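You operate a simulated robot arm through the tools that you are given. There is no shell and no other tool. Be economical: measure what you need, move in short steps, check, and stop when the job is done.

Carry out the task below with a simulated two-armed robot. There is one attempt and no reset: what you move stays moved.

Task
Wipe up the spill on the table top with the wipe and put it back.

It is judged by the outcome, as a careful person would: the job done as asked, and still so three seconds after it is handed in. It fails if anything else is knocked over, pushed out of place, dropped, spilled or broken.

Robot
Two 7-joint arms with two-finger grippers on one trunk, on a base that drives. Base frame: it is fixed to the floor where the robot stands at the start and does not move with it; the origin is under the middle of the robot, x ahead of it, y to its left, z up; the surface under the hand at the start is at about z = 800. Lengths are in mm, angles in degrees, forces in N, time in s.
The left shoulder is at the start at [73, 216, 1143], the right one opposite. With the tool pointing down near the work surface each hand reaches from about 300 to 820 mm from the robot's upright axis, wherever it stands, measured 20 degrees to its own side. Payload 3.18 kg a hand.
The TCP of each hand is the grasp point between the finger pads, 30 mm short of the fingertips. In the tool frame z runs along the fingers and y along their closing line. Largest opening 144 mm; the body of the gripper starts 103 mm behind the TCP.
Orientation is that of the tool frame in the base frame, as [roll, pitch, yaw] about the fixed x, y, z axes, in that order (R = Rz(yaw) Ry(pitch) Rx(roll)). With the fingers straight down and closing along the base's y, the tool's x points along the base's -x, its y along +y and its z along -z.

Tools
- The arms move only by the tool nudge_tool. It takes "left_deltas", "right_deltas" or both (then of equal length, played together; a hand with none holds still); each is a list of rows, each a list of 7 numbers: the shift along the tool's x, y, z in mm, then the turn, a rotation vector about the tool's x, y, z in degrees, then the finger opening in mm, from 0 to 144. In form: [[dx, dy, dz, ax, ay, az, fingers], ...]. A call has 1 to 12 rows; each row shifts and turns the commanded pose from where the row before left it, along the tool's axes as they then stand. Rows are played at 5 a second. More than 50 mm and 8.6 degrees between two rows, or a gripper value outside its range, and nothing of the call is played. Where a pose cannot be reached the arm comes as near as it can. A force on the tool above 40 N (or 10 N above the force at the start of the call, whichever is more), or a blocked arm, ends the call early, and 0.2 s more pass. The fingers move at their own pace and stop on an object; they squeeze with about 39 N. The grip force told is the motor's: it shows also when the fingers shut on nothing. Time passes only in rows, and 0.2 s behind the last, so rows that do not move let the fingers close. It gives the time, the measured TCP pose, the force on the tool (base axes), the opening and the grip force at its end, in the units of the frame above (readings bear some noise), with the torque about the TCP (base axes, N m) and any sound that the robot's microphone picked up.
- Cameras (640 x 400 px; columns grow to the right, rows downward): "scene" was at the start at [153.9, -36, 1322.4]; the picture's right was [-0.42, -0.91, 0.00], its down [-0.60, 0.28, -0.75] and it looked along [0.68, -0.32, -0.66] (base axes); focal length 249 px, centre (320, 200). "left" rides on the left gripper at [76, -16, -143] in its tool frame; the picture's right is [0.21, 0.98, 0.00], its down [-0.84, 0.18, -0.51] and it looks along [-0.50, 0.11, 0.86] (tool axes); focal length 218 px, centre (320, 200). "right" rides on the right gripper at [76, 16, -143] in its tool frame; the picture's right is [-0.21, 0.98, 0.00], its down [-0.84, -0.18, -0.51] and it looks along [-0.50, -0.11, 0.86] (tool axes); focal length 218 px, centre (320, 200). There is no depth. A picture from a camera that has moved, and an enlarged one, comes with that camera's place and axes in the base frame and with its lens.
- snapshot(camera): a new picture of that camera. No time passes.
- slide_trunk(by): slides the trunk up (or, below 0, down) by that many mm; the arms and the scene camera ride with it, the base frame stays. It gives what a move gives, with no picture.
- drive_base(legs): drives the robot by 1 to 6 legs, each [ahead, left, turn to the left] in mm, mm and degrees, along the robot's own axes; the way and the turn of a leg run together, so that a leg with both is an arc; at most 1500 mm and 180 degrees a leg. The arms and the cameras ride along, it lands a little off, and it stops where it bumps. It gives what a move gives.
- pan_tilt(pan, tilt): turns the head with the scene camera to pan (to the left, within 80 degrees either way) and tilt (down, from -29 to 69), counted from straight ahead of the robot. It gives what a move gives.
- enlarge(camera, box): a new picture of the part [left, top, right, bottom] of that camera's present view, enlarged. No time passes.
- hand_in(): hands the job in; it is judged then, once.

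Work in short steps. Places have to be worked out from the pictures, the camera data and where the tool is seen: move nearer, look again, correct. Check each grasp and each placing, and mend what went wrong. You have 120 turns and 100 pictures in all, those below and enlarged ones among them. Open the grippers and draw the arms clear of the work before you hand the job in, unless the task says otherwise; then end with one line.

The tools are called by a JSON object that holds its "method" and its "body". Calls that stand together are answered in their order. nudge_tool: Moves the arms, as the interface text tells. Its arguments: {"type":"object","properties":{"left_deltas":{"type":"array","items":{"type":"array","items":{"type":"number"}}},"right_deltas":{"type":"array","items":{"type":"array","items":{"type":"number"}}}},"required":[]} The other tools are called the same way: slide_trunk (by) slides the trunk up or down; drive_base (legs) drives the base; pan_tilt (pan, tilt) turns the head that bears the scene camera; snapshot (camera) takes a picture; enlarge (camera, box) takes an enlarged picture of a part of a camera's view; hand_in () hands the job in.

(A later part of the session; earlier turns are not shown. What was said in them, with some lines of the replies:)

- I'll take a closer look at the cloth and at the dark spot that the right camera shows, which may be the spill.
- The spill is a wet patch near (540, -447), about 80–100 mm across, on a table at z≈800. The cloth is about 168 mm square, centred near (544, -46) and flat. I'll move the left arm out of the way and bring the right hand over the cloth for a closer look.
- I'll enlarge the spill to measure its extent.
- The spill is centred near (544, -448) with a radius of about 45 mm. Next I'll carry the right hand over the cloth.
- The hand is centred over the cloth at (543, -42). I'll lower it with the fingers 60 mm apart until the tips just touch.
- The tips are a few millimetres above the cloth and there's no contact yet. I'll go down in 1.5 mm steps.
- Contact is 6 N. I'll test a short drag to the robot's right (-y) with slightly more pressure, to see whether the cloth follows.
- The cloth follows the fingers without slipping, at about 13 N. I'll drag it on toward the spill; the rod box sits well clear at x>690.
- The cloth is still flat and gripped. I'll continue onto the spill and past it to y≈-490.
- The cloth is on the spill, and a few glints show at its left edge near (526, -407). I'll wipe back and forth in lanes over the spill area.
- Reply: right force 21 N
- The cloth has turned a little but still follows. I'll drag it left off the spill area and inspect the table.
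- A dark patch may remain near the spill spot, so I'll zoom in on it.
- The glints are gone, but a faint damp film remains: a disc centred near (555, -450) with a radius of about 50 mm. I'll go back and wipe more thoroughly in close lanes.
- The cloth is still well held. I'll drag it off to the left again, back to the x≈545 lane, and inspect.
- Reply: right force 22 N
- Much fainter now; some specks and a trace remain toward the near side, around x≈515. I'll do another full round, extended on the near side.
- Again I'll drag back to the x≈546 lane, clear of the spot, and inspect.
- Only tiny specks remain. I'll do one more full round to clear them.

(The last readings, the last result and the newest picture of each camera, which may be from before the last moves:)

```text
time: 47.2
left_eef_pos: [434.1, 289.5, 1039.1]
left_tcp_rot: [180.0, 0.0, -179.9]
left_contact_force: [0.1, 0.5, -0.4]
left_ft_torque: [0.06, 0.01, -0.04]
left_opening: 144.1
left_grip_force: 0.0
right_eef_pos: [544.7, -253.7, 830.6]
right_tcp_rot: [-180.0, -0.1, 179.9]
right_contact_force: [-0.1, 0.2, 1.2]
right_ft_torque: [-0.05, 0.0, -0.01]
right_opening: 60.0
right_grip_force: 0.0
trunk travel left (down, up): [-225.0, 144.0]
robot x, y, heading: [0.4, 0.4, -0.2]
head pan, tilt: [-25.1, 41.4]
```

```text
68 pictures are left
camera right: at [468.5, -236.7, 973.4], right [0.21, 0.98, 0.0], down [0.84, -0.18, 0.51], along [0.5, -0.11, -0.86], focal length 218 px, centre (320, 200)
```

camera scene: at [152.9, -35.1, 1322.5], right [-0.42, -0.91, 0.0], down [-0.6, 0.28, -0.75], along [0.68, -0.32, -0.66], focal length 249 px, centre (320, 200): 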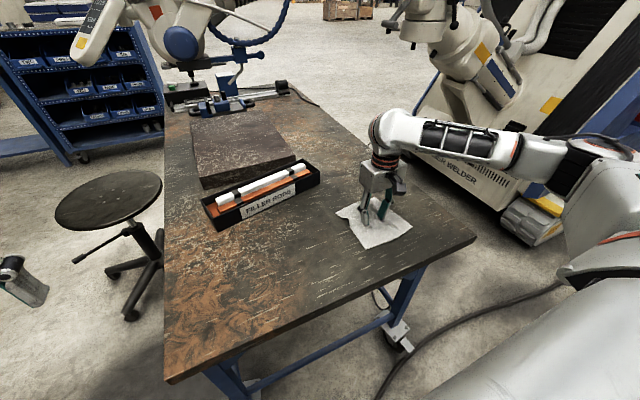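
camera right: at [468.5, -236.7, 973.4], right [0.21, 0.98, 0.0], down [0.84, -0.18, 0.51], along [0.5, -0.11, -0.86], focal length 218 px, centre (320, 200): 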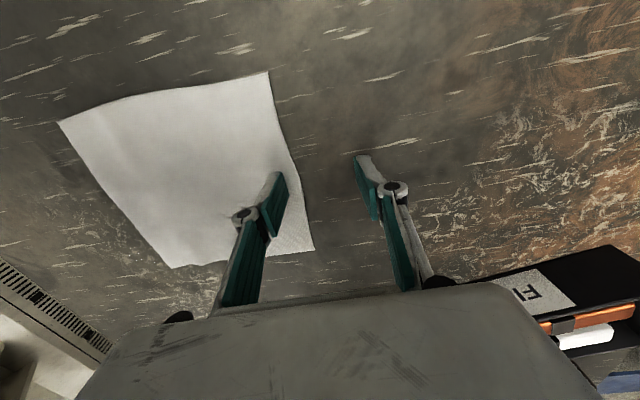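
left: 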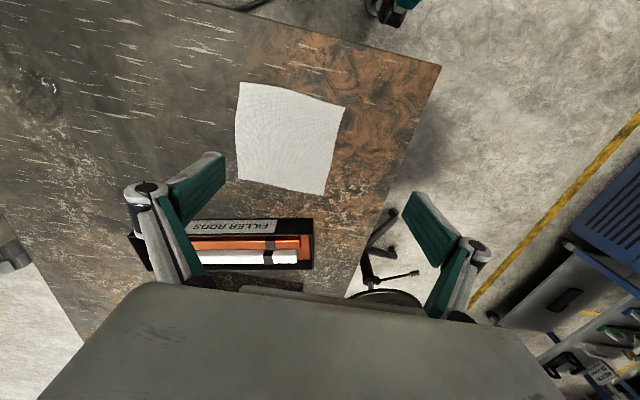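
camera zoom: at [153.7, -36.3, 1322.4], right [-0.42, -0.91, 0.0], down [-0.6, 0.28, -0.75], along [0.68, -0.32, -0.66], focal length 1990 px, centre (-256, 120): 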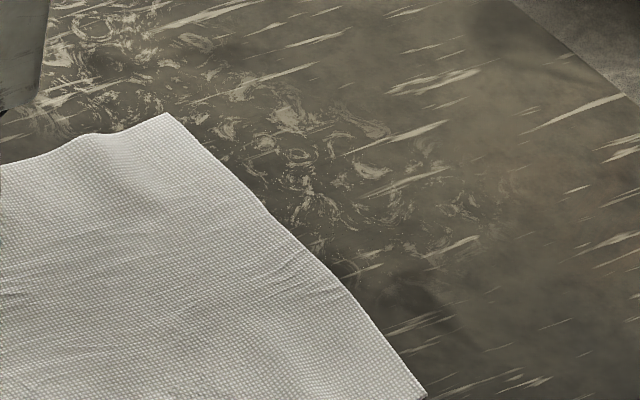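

The wipe looks finished, but on the last stroke the pressure eased and the cloth slipped off the fingers. It now lies flat and square at about (543, -358). I'll lift, recentre over it and press down again.

{"method": "nudge_tool", "body": {"right_deltas": [[0, 0, -20, 0, 0, 0, 60], [0, -35, -10, 0, 0, 0, 60], [0, -35, 0, 0, 0, 0, 60], [0, -36, 0, 0, 0, 0, 60], [0, 0, 0, 0, 0, 0, 60]]}}

{"method": "snapshot", "body": {"camera": "right"}}

```text
time: 48.4
left_eef_pos: [433.0, 290.2, 1038.7]
left_tcp_rot: [-179.9, 0.0, -179.9]
left_contact_force: [0.3, 0.6, 0.0]
left_ft_torque: [-0.01, 0.01, 0.0]
left_opening: 143.9
left_grip_force: 0.0
right_eef_pos: [548.1, -357.3, 859.5]
right_tcp_rot: [179.9, 0.0, -179.9]
right_contact_force: [-0.5, 0.3, -0.1]
right_ft_torque: [-0.03, 0.01, 0.0]
right_opening: 59.9
right_grip_force: 0.1
trunk travel left (down, up): [-225.0, 144.0]
robot x, y, heading: [-0.9, 0.7, -0.0]
head pan, tilt: [-25.1, 41.4]
```

```text
67 pictures are left
camera right: at [470.6, -341.2, 1002.3], right [0.21, 0.98, 0.0], down [0.84, -0.18, 0.51], along [0.5, -0.11, -0.86], focal length 218 px, centre (320, 200)
```

right: 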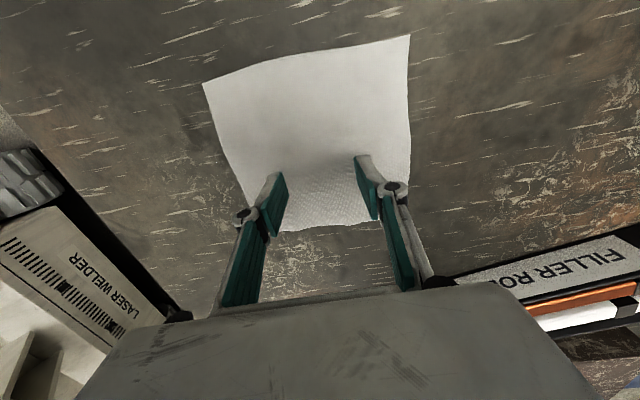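

Centred. I'll lower it until the pressure is about 12 N.

{"method": "nudge_tool", "body": {"right_deltas": [[0, 0, 15, 0, 0, 0, 60], [0, 0, 9, 0, 0, 0, 60], [0, 0, 4, 0, 0, 0, 60], [0, 0, 2, 0, 0, 0, 60], [0, 0, 1, 0, 0, 0, 60], [0, 0, 0, 0, 0, 0, 60]]}}

```text
time: 49.8
left_eef_pos: [433.8, 290.9, 1039.5]
left_tcp_rot: [-179.9, 0.0, -179.9]
left_contact_force: [-0.1, -0.1, 0.2]
left_ft_torque: [-0.02, 0.0, -0.01]
left_opening: 143.8
left_grip_force: 0.0
right_eef_pos: [546.3, -359.2, 830.3]
right_tcp_rot: [-180.0, 0.1, 179.9]
right_contact_force: [-2.8, 0.1, 8.2]
right_ft_torque: [-0.03, 0.1, -0.01]
right_opening: 60.3
right_grip_force: 0.6
trunk travel left (down, up): [-225.0, 144.0]
robot x, y, heading: [-0.2, -2.8, 0.1]
head pan, tilt: [-25.1, 41.4]
```

Pressure is 8 N. I'll add 1 mm, drag left clear of the spot and check the table.

{"method": "nudge_tool", "body": {"right_deltas": [[0, 0, 1, 0, 0, 0, 60], [0, 25, 0, 0, 0, 0, 60], [0, 25, 0, 0, 0, 0, 60], [0, 25, 0, 0, 0, 0, 60], [0, 25, 0, 0, 0, 0, 60], [0, 25, 0, 0, 0, 0, 60], [0, 0, 0, 0, 0, 0, 60]]}}

{"method": "enlarge", "body": {"camera": "scene", "box": [352, 185, 432, 235]}}

{"method": "snapshot", "body": {"camera": "right"}}

{"method": "enlarge", "body": {"camera": "right", "box": [30, 140, 190, 240]}}

```text
time: 51.4
left_eef_pos: [431.7, 290.0, 1039.3]
left_tcp_rot: [-179.9, 0.1, -180.0]
left_contact_force: [0.0, 0.1, 0.7]
left_ft_torque: [0.0, -0.01, -0.01]
left_opening: 143.9
left_grip_force: 0.0
right_eef_pos: [547.8, -232.8, 830.2]
right_tcp_rot: [179.9, 0.2, 179.9]
right_contact_force: [3.9, -3.8, 28.8]
right_ft_torque: [-0.43, -0.1, 0.15]
right_opening: 60.3
right_grip_force: 0.0
trunk travel left (down, up): [-225.0, 144.0]
robot x, y, heading: [-1.0, -4.0, -0.1]
head pan, tilt: [-25.1, 41.4]
```

```text
8.00 times, centred on (392, 210) of scene
camera zoom: at [152.2, -35.4, 1322.8], right [-0.42, -0.91, 0.0], down [-0.6, 0.28, -0.75], along [0.68, -0.32, -0.66], focal length 1990 px, centre (-256, 120)
```

zoom: 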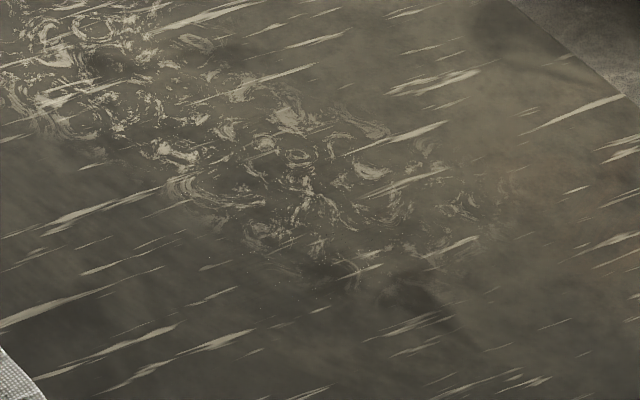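

```text
65 pictures are left
camera right: at [469.4, -216.2, 972.6], right [0.21, 0.98, 0.0], down [0.84, -0.18, 0.51], along [0.5, -0.1, -0.86], focal length 218 px, centre (320, 200)
```

right: 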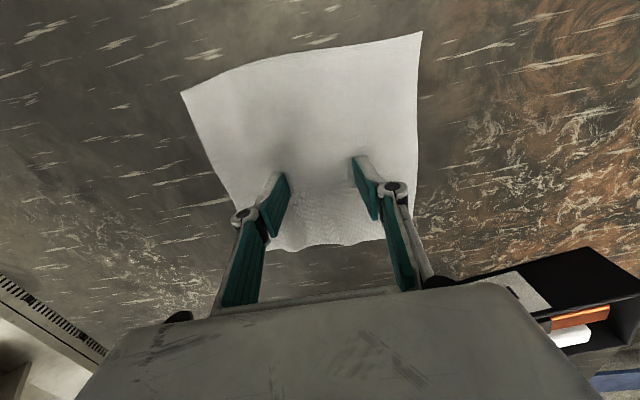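

```text
4.00 times, centred on (110, 190) of right
camera zoom: at [469.4, -216.2, 972.6], right [0.21, 0.98, 0.0], down [0.84, -0.18, 0.51], along [0.5, -0.1, -0.86], focal length 873 px, centre (1160, 240)
```

zoom: 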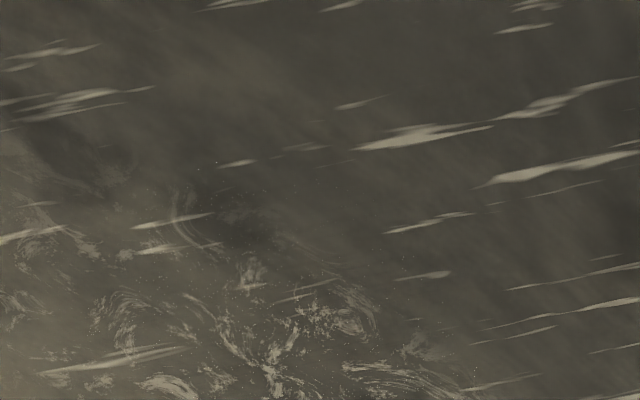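

Practically clean, with just a few faint specks. Since the previous round lost pressure partway, I'll do one more round with proper pressure.

{"method": "nudge_tool", "body": {"right_deltas": [[0, -30, -0.3, 0, 0, 0, 60], [0, -30, 0, 0, 0, 0, 60], [0, -30, 0, 0, 0, 0, 60], [-15, -30, 0, 0, 0, 0, 60], [-15, -30, 0, 0, 0, 0, 60], [-15, -30, 0, 0, 0, 0, 60], [0, -40, 0, 0, 0, 0, 60], [0, -40, 0, 0, 0, 0, 60], [20, 0, 0, 0, 0, 0, 60], [0, 30, 0, 0, 0, 0, 60], [0, 30, 0, 0, 0, 0, 60], [0, 30, 0, 0, 0, 0, 60]]}}

{"method": "nudge_tool", "body": {"right_deltas": [[20, 0, 0, 0, 0, 0, 60], [0, -30, 0, 0, 0, 0, 60], [0, -30, 0, 0, 0, 0, 60], [0, -30, 0, 0, 0, 0, 60], [20, 0, 0, 0, 0, 0, 60], [0, 30, 0, 0, 0, 0, 60], [0, 30, 0, 0, 0, 0, 60], [0, 30, 0, 0, 0, 0, 60], [20, 0, 0, 0, 0, 0, 60], [0, -30, 0, 0, 0, 0, 60], [0, -30, 0, 0, 0, 0, 60], [0, -30, 0, 0, 0, 0, 60]]}}

{"method": "snapshot", "body": {"camera": "right"}}

```text
time: 54.0
left_eef_pos: [432.5, 291.9, 1038.7]
left_tcp_rot: [-179.9, 0.1, -179.9]
left_contact_force: [0.5, -1.0, 0.1]
left_ft_torque: [-0.04, 0.0, -0.01]
left_opening: 144.0
left_grip_force: 0.0
right_eef_pos: [570.1, -404.1, 830.4]
right_tcp_rot: [-180.0, 0.2, 179.9]
right_contact_force: [2.9, -2.9, 23.9]
right_ft_torque: [-0.6, -0.08, 0.11]
right_opening: 59.9
right_grip_force: 0.7
trunk travel left (down, up): [-225.0, 144.0]
robot x, y, heading: [0.4, 2.6, -0.1]
head pan, tilt: [-25.1, 41.4]
```

```text
time: 56.6
left_eef_pos: [432.1, 291.5, 1038.3]
left_tcp_rot: [-179.9, 0.1, -179.9]
left_contact_force: [-0.6, 0.5, 0.3]
left_ft_torque: [0.0, -0.02, 0.0]
left_opening: 144.1
left_grip_force: 0.0
right_eef_pos: [510.3, -496.2, 830.0]
right_tcp_rot: [-179.9, 0.2, -180.0]
right_contact_force: [0.7, 2.7, 23.0]
right_ft_torque: [0.67, -0.01, -0.04]
right_opening: 62.6
right_grip_force: 1.3
trunk travel left (down, up): [-225.0, 144.0]
robot x, y, heading: [-0.1, 1.9, 0.0]
head pan, tilt: [-25.1, 41.4]
```

```text
63 pictures are left
camera right: at [433.1, -478.2, 972.6], right [0.21, 0.98, 0.0], down [0.84, -0.18, 0.51], along [0.5, -0.11, -0.86], focal length 218 px, centre (320, 200)
```

right: 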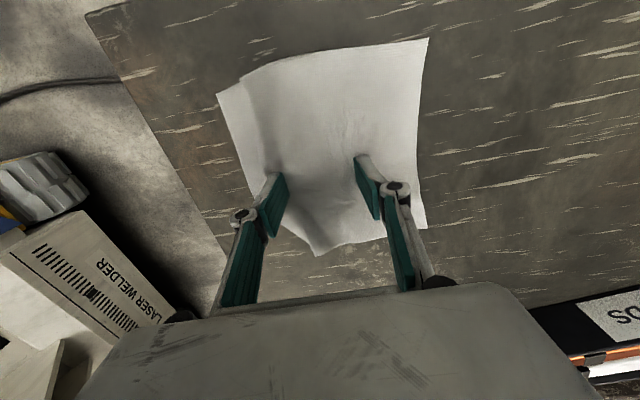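

A small ridge has formed near the right-hand finger; dragging back left should stretch it out. I'll return left in the x≈546 lane and look.

{"method": "nudge_tool", "body": {"right_deltas": [[0, 25, 0, 0, 0, 0, 60], [0, 25, 0, 0, 0, 0, 60], [0, 25, 0, 0, 0, 0, 60], [-12, 25, 0, 0, 0, 0, 60], [-12, 25, 0, 0, 0, 0, 60], [-12, 25, 0, 0, 0, 0, 60], [0, 25, 0, 0, 0, 0, 60], [0, 25, 0, 0, 0, 0, 60], [0, 25, 0, 0, 0, 0, 60], [0, 25, 0, 0, 0, 0, 60], [0, 0, 0, 0, 0, 0, 60]]}}

{"method": "snapshot", "body": {"camera": "right"}}

{"method": "enlarge", "body": {"camera": "scene", "box": [352, 185, 432, 235]}}

```text
time: 58.4
left_eef_pos: [434.0, 290.7, 1037.7]
left_tcp_rot: [180.0, -0.1, -180.0]
left_contact_force: [0.6, -0.4, 0.7]
left_ft_torque: [0.02, 0.06, -0.01]
left_opening: 144.0
left_grip_force: 0.1
right_eef_pos: [549.8, -297.9, 828.4]
right_tcp_rot: [179.9, 0.3, 179.9]
right_contact_force: [0.7, 1.6, 4.6]
right_ft_torque: [-0.01, 0.06, 0.01]
right_opening: 1.5
right_grip_force: 27.9
trunk travel left (down, up): [-225.0, 144.0]
robot x, y, heading: [1.0, -1.7, -0.1]
head pan, tilt: [-25.1, 41.4]
stopped in row 9 (right hand): the force on the tool passed its limit at 42 N (the readings are from after the stop); the commanded pose is now the measured one
```

```text
62 pictures are left
camera right: at [473.1, -281.4, 970.8], right [0.21, 0.98, 0.0], down [0.84, -0.18, 0.51], along [0.5, -0.11, -0.86], focal length 218 px, centre (320, 200)
```

right: 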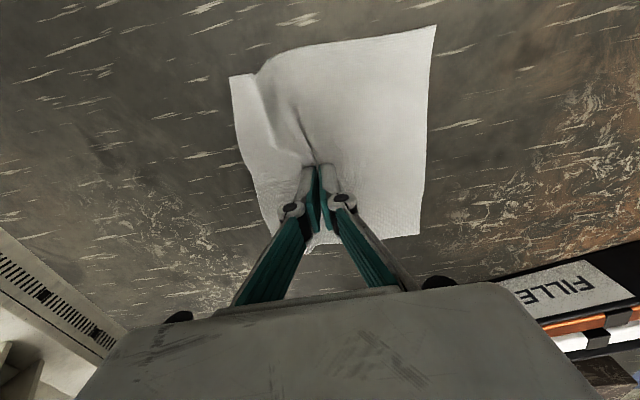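

```text
8.00 times, centred on (392, 210) of scene
camera zoom: at [155.0, -36.1, 1321.5], right [-0.42, -0.91, 0.0], down [-0.6, 0.28, -0.75], along [0.68, -0.32, -0.66], focal length 1990 px, centre (-256, 120)
```

zoom: 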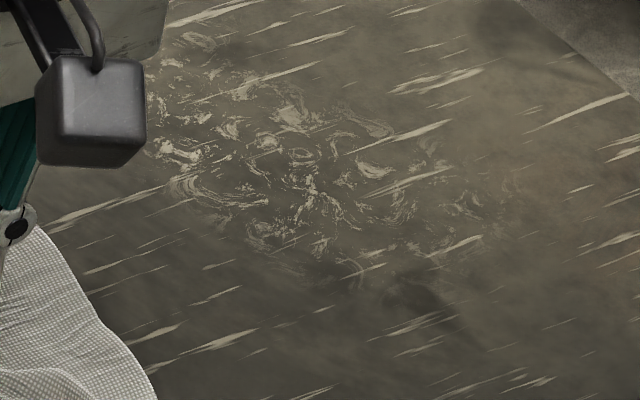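

The table is now clean. The pressure spiked and the fingers snapped shut, pinching a fold in the cloth. I'll ease up a little, open the fingers and lift to see how the cloth lies.

{"method": "nudge_tool", "body": {"right_deltas": [[0, 0, -1, 0, 0, 0, 20], [0, 0, 0, 0, 0, 0, 40], [0, 0, 0, 0, 0, 0, 60], [0, 0, -10, 0, 0, 0, 60], [0, 0, -30, 0, 0, 0, 60], [0, 0, -30, 0, 0, 0, 60], [0, 0, 0, 0, 0, 0, 60]]}}

{"method": "snapshot", "body": {"camera": "right"}}

{"method": "snapshot", "body": {"camera": "scene"}}

```text
time: 60.0
left_eef_pos: [434.9, 289.4, 1039.1]
left_tcp_rot: [180.0, 0.0, -179.9]
left_contact_force: [0.7, 0.4, -0.8]
left_ft_torque: [-0.01, 0.01, 0.02]
left_opening: 144.1
left_grip_force: 0.0
right_eef_pos: [550.4, -299.0, 897.8]
right_tcp_rot: [-180.0, 0.2, 179.9]
right_contact_force: [-0.2, 0.3, 0.9]
right_ft_torque: [0.03, -0.02, 0.03]
right_opening: 60.0
right_grip_force: 0.0
trunk travel left (down, up): [-225.0, 144.0]
robot x, y, heading: [-1.1, 1.2, 0.1]
head pan, tilt: [-25.1, 41.4]
```

```text
60 pictures are left
camera right: at [472.8, -281.6, 1040.6], right [0.21, 0.98, 0.0], down [0.84, -0.18, 0.51], along [0.5, -0.11, -0.86], focal length 218 px, centre (320, 200)
```

right: 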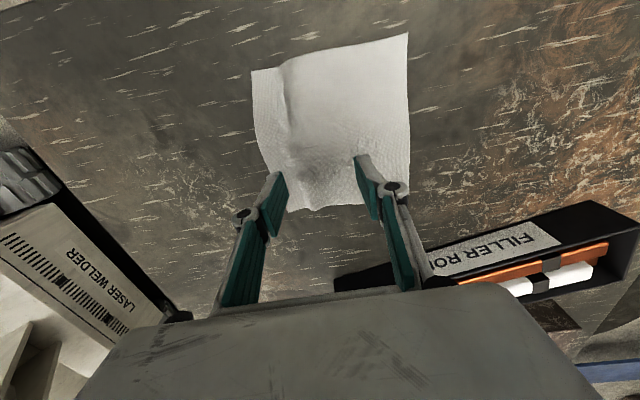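

```text
59 pictures are left
camera scene: at [154.3, -36.1, 1322.3], right [-0.42, -0.91, 0.0], down [-0.6, 0.28, -0.75], along [0.68, -0.32, -0.66], focal length 249 px, centre (320, 200)
```

scene: 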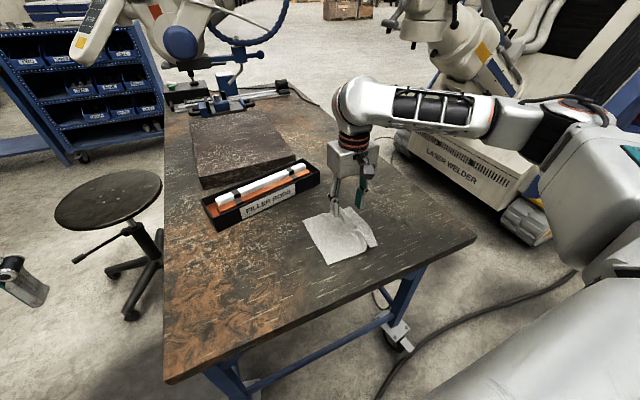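

A ridge remains along y≈-322 on the near-right side. I'll straddle it with the fingers at x≈495, press lightly and open them to stretch it flat.

{"method": "nudge_tool", "body": {"right_deltas": [[28, -5, 20, 0, 0, 0, 54], [27, -4, 20, 0, 0, 0, 54], [0, 0, 20, 0, 0, 0, 54], [0, 0, 5, 0, 0, 0, 54], [0, 0, 2, 0, 0, 0, 54], [0, 0, 1, 0, 0, 0, 54], [0, 0, 0, 0, 0, 0, 54]]}}

{"method": "snapshot", "body": {"camera": "right"}}

```text
time: 61.6
left_eef_pos: [434.1, 290.4, 1038.1]
left_tcp_rot: [179.9, 0.0, -179.9]
left_contact_force: [-0.6, -0.3, 0.2]
left_ft_torque: [-0.01, 0.01, -0.01]
left_opening: 144.1
left_grip_force: 0.1
right_eef_pos: [494.7, -307.4, 831.1]
right_tcp_rot: [-179.9, 0.3, 179.9]
right_contact_force: [-0.4, 1.2, 0.2]
right_ft_torque: [-0.03, 0.03, 0.01]
right_opening: 54.4
right_grip_force: 0.2
trunk travel left (down, up): [-225.0, 144.0]
robot x, y, heading: [2.0, -1.0, 0.1]
head pan, tilt: [-25.1, 41.4]
```

```text
58 pictures are left
camera right: at [417.7, -290.0, 973.6], right [0.21, 0.98, 0.0], down [0.84, -0.18, 0.51], along [0.5, -0.11, -0.86], focal length 218 px, centre (320, 200)
```

right: 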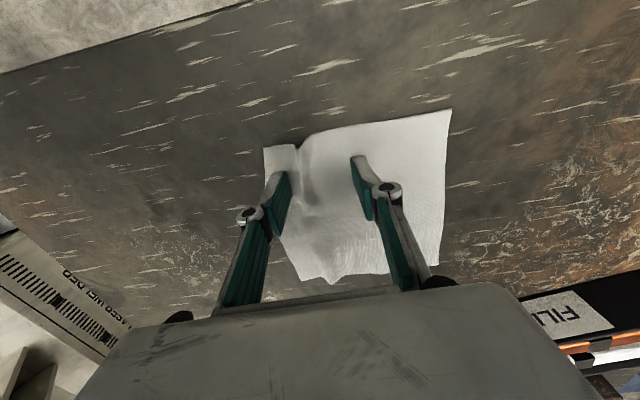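

The fingers straddle the ridge with hardly any load. I'll press 1.5 mm and spread them.

{"method": "nudge_tool", "body": {"right_deltas": [[0, 0, 1, 0, 0, 0, 54], [0, 0, 0.5, 0, 0, 0, 56], [0, 0, 0, 0, 0, 0, 62], [0, 0, 0, 0, 0, 0, 68], [0, 0, 0, 0, 0, 0, 74], [0, 0, 0, 0, 0, 0, 78], [0, 0, 0, 0, 0, 0, 78]]}}

{"method": "snapshot", "body": {"camera": "right"}}

```text
time: 63.2
left_eef_pos: [432.0, 291.4, 1038.1]
left_tcp_rot: [-180.0, -0.1, -179.9]
left_contact_force: [0.3, -0.6, 0.2]
left_ft_torque: [-0.03, 0.0, 0.0]
left_opening: 143.9
left_grip_force: 0.1
right_eef_pos: [494.5, -306.9, 829.9]
right_tcp_rot: [-180.0, 0.3, 179.9]
right_contact_force: [0.1, 0.5, -0.1]
right_ft_torque: [0.02, 0.01, 0.0]
right_opening: 78.0
right_grip_force: 0.0
trunk travel left (down, up): [-225.0, 144.0]
robot x, y, heading: [-0.4, 2.0, 0.1]
head pan, tilt: [-25.1, 41.4]
```

```text
57 pictures are left
camera right: at [417.5, -290.4, 972.6], right [0.21, 0.98, 0.0], down [0.84, -0.18, 0.51], along [0.5, -0.11, -0.86], focal length 218 px, centre (320, 200)
```

right: 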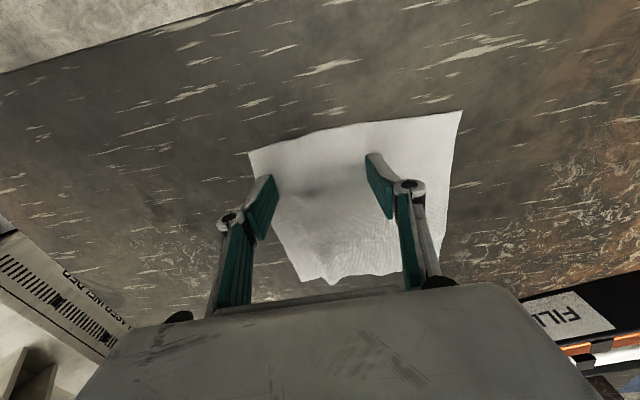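

That flattened it well. I'll lift straight up and move back for a look at the whole cloth.

{"method": "nudge_tool", "body": {"right_deltas": [[0, 0, -10, 0, 0, 0, 78], [0, 0, -30, 0, 0, 0, 78], [0, 0, -40, 0, 0, 0, 78], [0, 0, 0, 0, 0, 0, 78]]}}

{"method": "snapshot", "body": {"camera": "right"}}

{"method": "enlarge", "body": {"camera": "scene", "box": [260, 180, 420, 280]}}

```text
time: 64.2
left_eef_pos: [434.3, 290.4, 1037.8]
left_tcp_rot: [180.0, -0.2, -180.0]
left_contact_force: [0.1, 1.1, -0.2]
left_ft_torque: [-0.02, 0.05, 0.01]
left_opening: 144.1
left_grip_force: 0.0
right_eef_pos: [493.0, -308.6, 906.4]
right_tcp_rot: [-180.0, 0.3, 179.8]
right_contact_force: [0.1, 0.2, 0.6]
right_ft_torque: [-0.01, 0.01, -0.01]
right_opening: 78.0
right_grip_force: 0.1
trunk travel left (down, up): [-225.0, 144.0]
robot x, y, heading: [1.8, 0.1, -0.1]
head pan, tilt: [-25.1, 41.4]
```

```text
56 pictures are left
camera right: at [416.1, -291.1, 1050.2], right [0.21, 0.98, 0.0], down [0.84, -0.18, 0.51], along [0.5, -0.11, -0.86], focal length 218 px, centre (320, 200)
```

right: 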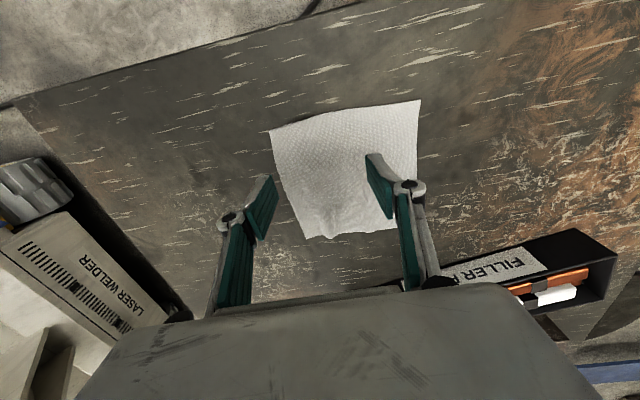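

```text
4.00 times, centred on (340, 230) of scene
camera zoom: at [154.4, -36.2, 1322.3], right [-0.42, -0.91, 0.0], down [-0.6, 0.28, -0.75], along [0.68, -0.32, -0.66], focal length 995 px, centre (240, 80)
```

zoom: 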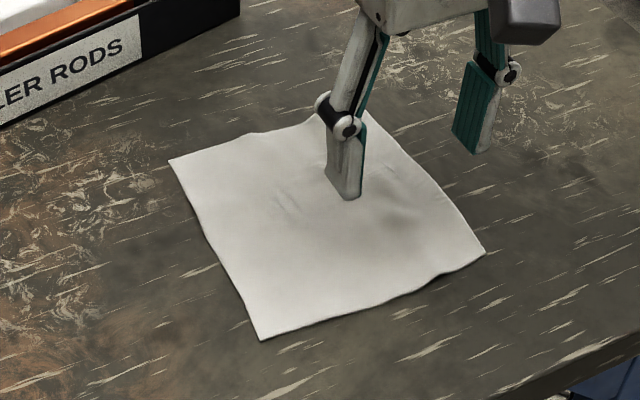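

The cloth is flat and square at about (546, -283), with clean corners. Its original centre was (545, -49), so it needs to go 234 mm left. I'll press at its centre.

{"method": "nudge_tool", "body": {"right_deltas": [[-27, 13, 20, 0, 0, 0, 60], [-26, 13, 20, 0, 0, 0, 60], [0, 0, 25, 0, 0, 0, 60], [0, 0, 9, 0, 0, 0, 60], [0, 0, 2, 0, 0, 0, 60], [0, 0, 0, 0, 0, 0, 60]]}}

```text
time: 65.6
left_eef_pos: [434.1, 288.9, 1038.8]
left_tcp_rot: [-180.0, 0.0, -179.9]
left_contact_force: [0.7, -0.1, 0.1]
left_ft_torque: [-0.04, 0.0, 0.02]
left_opening: 144.0
left_grip_force: 0.1
right_eef_pos: [547.8, -281.3, 834.4]
right_tcp_rot: [-180.0, 0.3, 179.9]
right_contact_force: [0.8, -1.2, 0.7]
right_ft_torque: [-0.03, 0.01, -0.04]
right_opening: 60.1
right_grip_force: 0.0
trunk travel left (down, up): [-225.0, 144.0]
robot x, y, heading: [-1.3, 0.2, -0.0]
head pan, tilt: [-25.1, 41.4]
```

The tips are just above the cloth, so I'll lower until they touch.

{"method": "nudge_tool", "body": {"right_deltas": [[0, 0, 2, 0, 0, 0, 60], [0, 0, 1.5, 0, 0, 0, 60], [0, 0, 1, 0, 0, 0, 60], [0, 0, 0, 0, 0, 0, 60]]}}

```text
time: 66.6
left_eef_pos: [433.3, 291.0, 1039.0]
left_tcp_rot: [179.9, -0.1, -179.9]
left_contact_force: [0.1, -0.4, -0.5]
left_ft_torque: [-0.04, 0.0, -0.03]
left_opening: 144.0
left_grip_force: 0.1
right_eef_pos: [548.3, -280.9, 831.3]
right_tcp_rot: [-179.9, 0.4, 179.9]
right_contact_force: [0.5, -0.4, 6.2]
right_ft_torque: [0.01, 0.05, 0.02]
right_opening: 59.9
right_grip_force: 0.1
trunk travel left (down, up): [-225.0, 144.0]
robot x, y, heading: [1.2, -2.6, 0.1]
head pan, tilt: [-25.1, 41.4]
```

Pressure is 6 N. I'll add a touch more and drag half the way left.

{"method": "nudge_tool", "body": {"right_deltas": [[0, 0, 0.6, 0, 0, 0, 60], [0, 20, 0, 0, 0, 0, 60], [0, 20, 0, 0, 0, 0, 60], [0, 20, 0, 0, 0, 0, 60], [0, 20, 0, 0, 0, 0, 60], [0, 20, 0, 0, 0, 0, 60], [0, 17, 0, 0, 0, 0, 60], [0, 0, 0, 0, 0, 0, 60]]}}

{"method": "snapshot", "body": {"camera": "right"}}

```text
time: 68.4
left_eef_pos: [433.3, 290.1, 1038.4]
left_tcp_rot: [179.9, 0.0, -179.8]
left_contact_force: [-0.8, 0.2, -0.6]
left_ft_torque: [-0.01, -0.02, -0.02]
left_opening: 144.1
left_grip_force: 0.0
right_eef_pos: [546.6, -163.6, 831.4]
right_tcp_rot: [-180.0, 0.3, 179.9]
right_contact_force: [0.1, 0.3, 7.6]
right_ft_torque: [0.06, 0.01, 0.03]
right_opening: 59.8
right_grip_force: 0.0
trunk travel left (down, up): [-225.0, 144.0]
robot x, y, heading: [-0.2, 2.3, -0.0]
head pan, tilt: [-25.1, 41.4]
```

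```text
54 pictures are left
camera right: at [469.3, -147.3, 972.9], right [0.21, 0.98, 0.0], down [0.84, -0.18, 0.51], along [0.5, -0.11, -0.86], focal length 218 px, centre (320, 200)
```

right: 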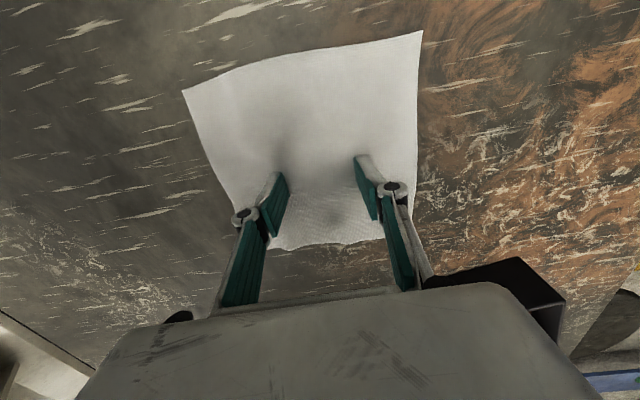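

The cloth is following well. I'll drag the remaining ~116 mm.

{"method": "nudge_tool", "body": {"right_deltas": [[0, 20, 0.2, 0, 0, 0, 60], [0, 20, 0, 0, 0, 0, 60], [0, 20, 0, 0, 0, 0, 60], [0, 20, 0, 0, 0, 0, 60], [0, 20, 0, 0, 0, 0, 60], [0, 15, 0, 0, 0, 0, 60], [0, 0, 0, 0, 0, 0, 60]]}}

{"method": "snapshot", "body": {"camera": "right"}}

```text
time: 70.0
left_eef_pos: [433.4, 288.9, 1038.2]
left_tcp_rot: [180.0, 0.0, -179.9]
left_contact_force: [0.3, -0.2, -0.2]
left_ft_torque: [0.0, 0.05, 0.0]
left_opening: 143.9
left_grip_force: 0.0
right_eef_pos: [546.4, -47.8, 830.3]
right_tcp_rot: [180.0, 0.3, 180.0]
right_contact_force: [-0.5, 0.2, 16.5]
right_ft_torque: [0.01, 0.03, -0.04]
right_opening: 57.9
right_grip_force: 6.9
trunk travel left (down, up): [-225.0, 144.0]
robot x, y, heading: [0.7, 1.4, 0.0]
head pan, tilt: [-25.1, 41.4]
```

```text
53 pictures are left
camera right: at [469.0, -31.4, 972.7], right [0.21, 0.98, 0.0], down [0.84, -0.18, 0.51], along [0.5, -0.11, -0.86], focal length 218 px, centre (320, 200)
```

right: 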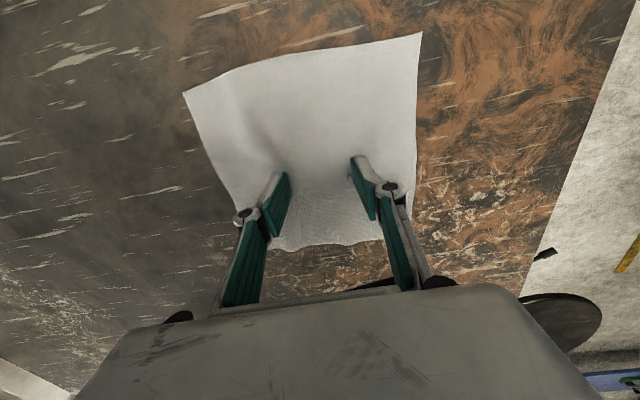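

The cloth is back in place, matching the starting view to within a few pixels. I'll ease off, lift and take the right arm back to its starting position.

{"method": "nudge_tool", "body": {"right_deltas": [[0, 0, -1, 0, 0, 0, 60], [0, 0, -5, 0, 0, 0, 60], [0, 0, -30, 0, 0, 0, 60], [0, 0, -40, 0, 0, 0, 60], [0, 0, -40, 0, 0, 0, 60], [0, 0, -40, 0, 0, 0, 60], [0, -40, -20, 0, 0, 0, 60], [0, -45, 0, 0, 0, 0, 60], [0, -45, 0, 0, 0, 0, 60], [0, -45, 0, 0, 0, 0, 60], [0, -45, 0, 0, 0, 0, 60], [0, -45, 0, 0, 0, 0, 60]]}}

{"method": "nudge_tool", "body": {"right_deltas": [[20, -45, 0, 0, 0, 0, 60], [20, -45, 0, 0, 0, 0, 60], [20, -40, 0, 0, 0, 0, 60], [20, -40, 0, 0, 0, 0, 100], [30, 0, 0, 0, 0, 0, 144], [10, 0, 0, 0, 0, 0, 144], [0, 0, 0, 0, 0, 0, 144]]}}

{"method": "snapshot", "body": {"camera": "scene"}}

{"method": "enlarge", "body": {"camera": "scene", "box": [160, 140, 480, 340]}}

{"method": "enlarge", "body": {"camera": "right", "box": [230, 80, 470, 230]}}

```text
time: 72.6
left_eef_pos: [433.4, 287.2, 1039.2]
left_tcp_rot: [-180.0, 0.0, -179.9]
left_contact_force: [-0.9, -0.9, -0.5]
left_ft_torque: [0.04, 0.01, 0.0]
left_opening: 143.7
left_grip_force: 0.1
right_eef_pos: [547.2, -317.6, 1005.9]
right_tcp_rot: [-180.0, 0.3, 179.9]
right_contact_force: [0.9, 0.3, -0.8]
right_ft_torque: [0.02, -0.01, 0.02]
right_opening: 59.9
right_grip_force: 0.0
trunk travel left (down, up): [-225.0, 144.0]
robot x, y, heading: [0.2, 1.0, -0.2]
head pan, tilt: [-25.1, 41.4]
```

```text
time: 74.2
left_eef_pos: [434.0, 290.7, 1040.0]
left_tcp_rot: [-180.0, 0.0, -180.0]
left_contact_force: [0.5, 0.2, 0.7]
left_ft_torque: [-0.02, -0.03, -0.02]
left_opening: 143.9
left_grip_force: 0.1
right_eef_pos: [427.3, -484.2, 1006.0]
right_tcp_rot: [-179.9, 0.4, 180.0]
right_contact_force: [-0.1, -0.2, 0.5]
right_ft_torque: [0.03, 0.01, -0.02]
right_opening: 144.0
right_grip_force: 0.1
trunk travel left (down, up): [-225.0, 144.0]
robot x, y, heading: [0.1, 1.7, -0.1]
head pan, tilt: [-25.1, 41.4]
```

```text
52 pictures are left
camera scene: at [154.0, -35.9, 1322.4], right [-0.42, -0.91, 0.0], down [-0.6, 0.28, -0.75], along [0.68, -0.32, -0.66], focal length 249 px, centre (320, 200)
```

scene: 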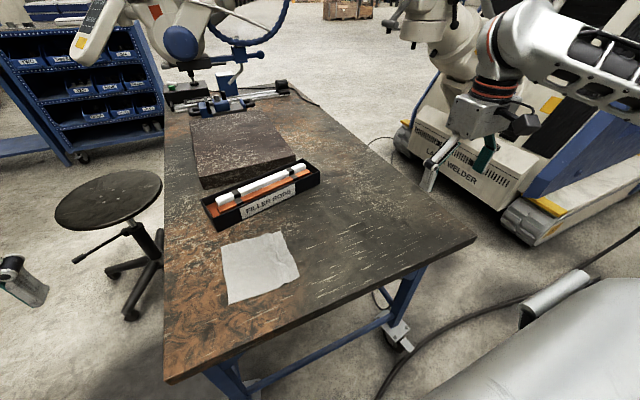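

```text
2.00 times, centred on (320, 240) of scene
camera zoom: at [154.0, -35.9, 1322.4], right [-0.42, -0.91, 0.0], down [-0.6, 0.28, -0.75], along [0.68, -0.32, -0.66], focal length 497 px, centre (320, 120)
```

zoom: 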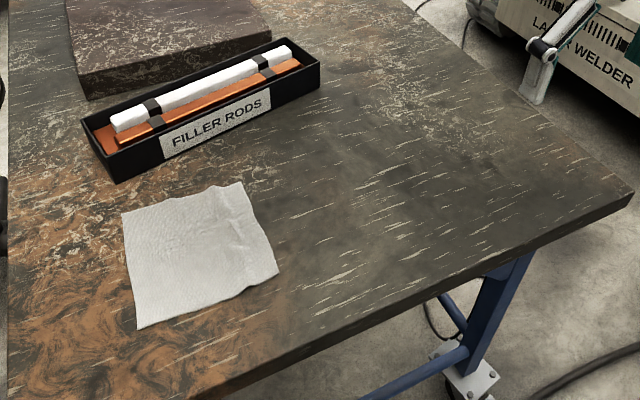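

```text
2.67 times, centred on (350, 155) of right
camera zoom: at [350.0, -467.5, 1148.1], right [0.21, 0.98, 0.0], down [0.84, -0.18, 0.51], along [0.5, -0.11, -0.86], focal length 582 px, centre (240, 320)
```

zoom: 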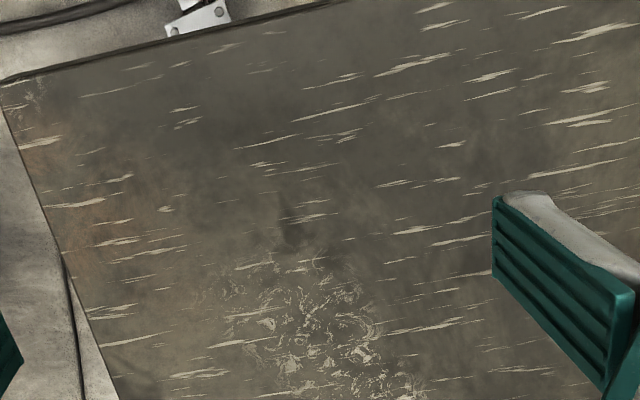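

The spill is gone, the wipe lies back within about 10 mm of where it started, the box is unmoved, and both arms are clear with their grippers open. I'm handing the job in.

{"method": "hand_in", "body": {}}

```text
The job is handed in.
```

The spill is wiped up and the wipe is back in its original place, lying flat with a few slight wrinkles; nothing else on the table was moved.
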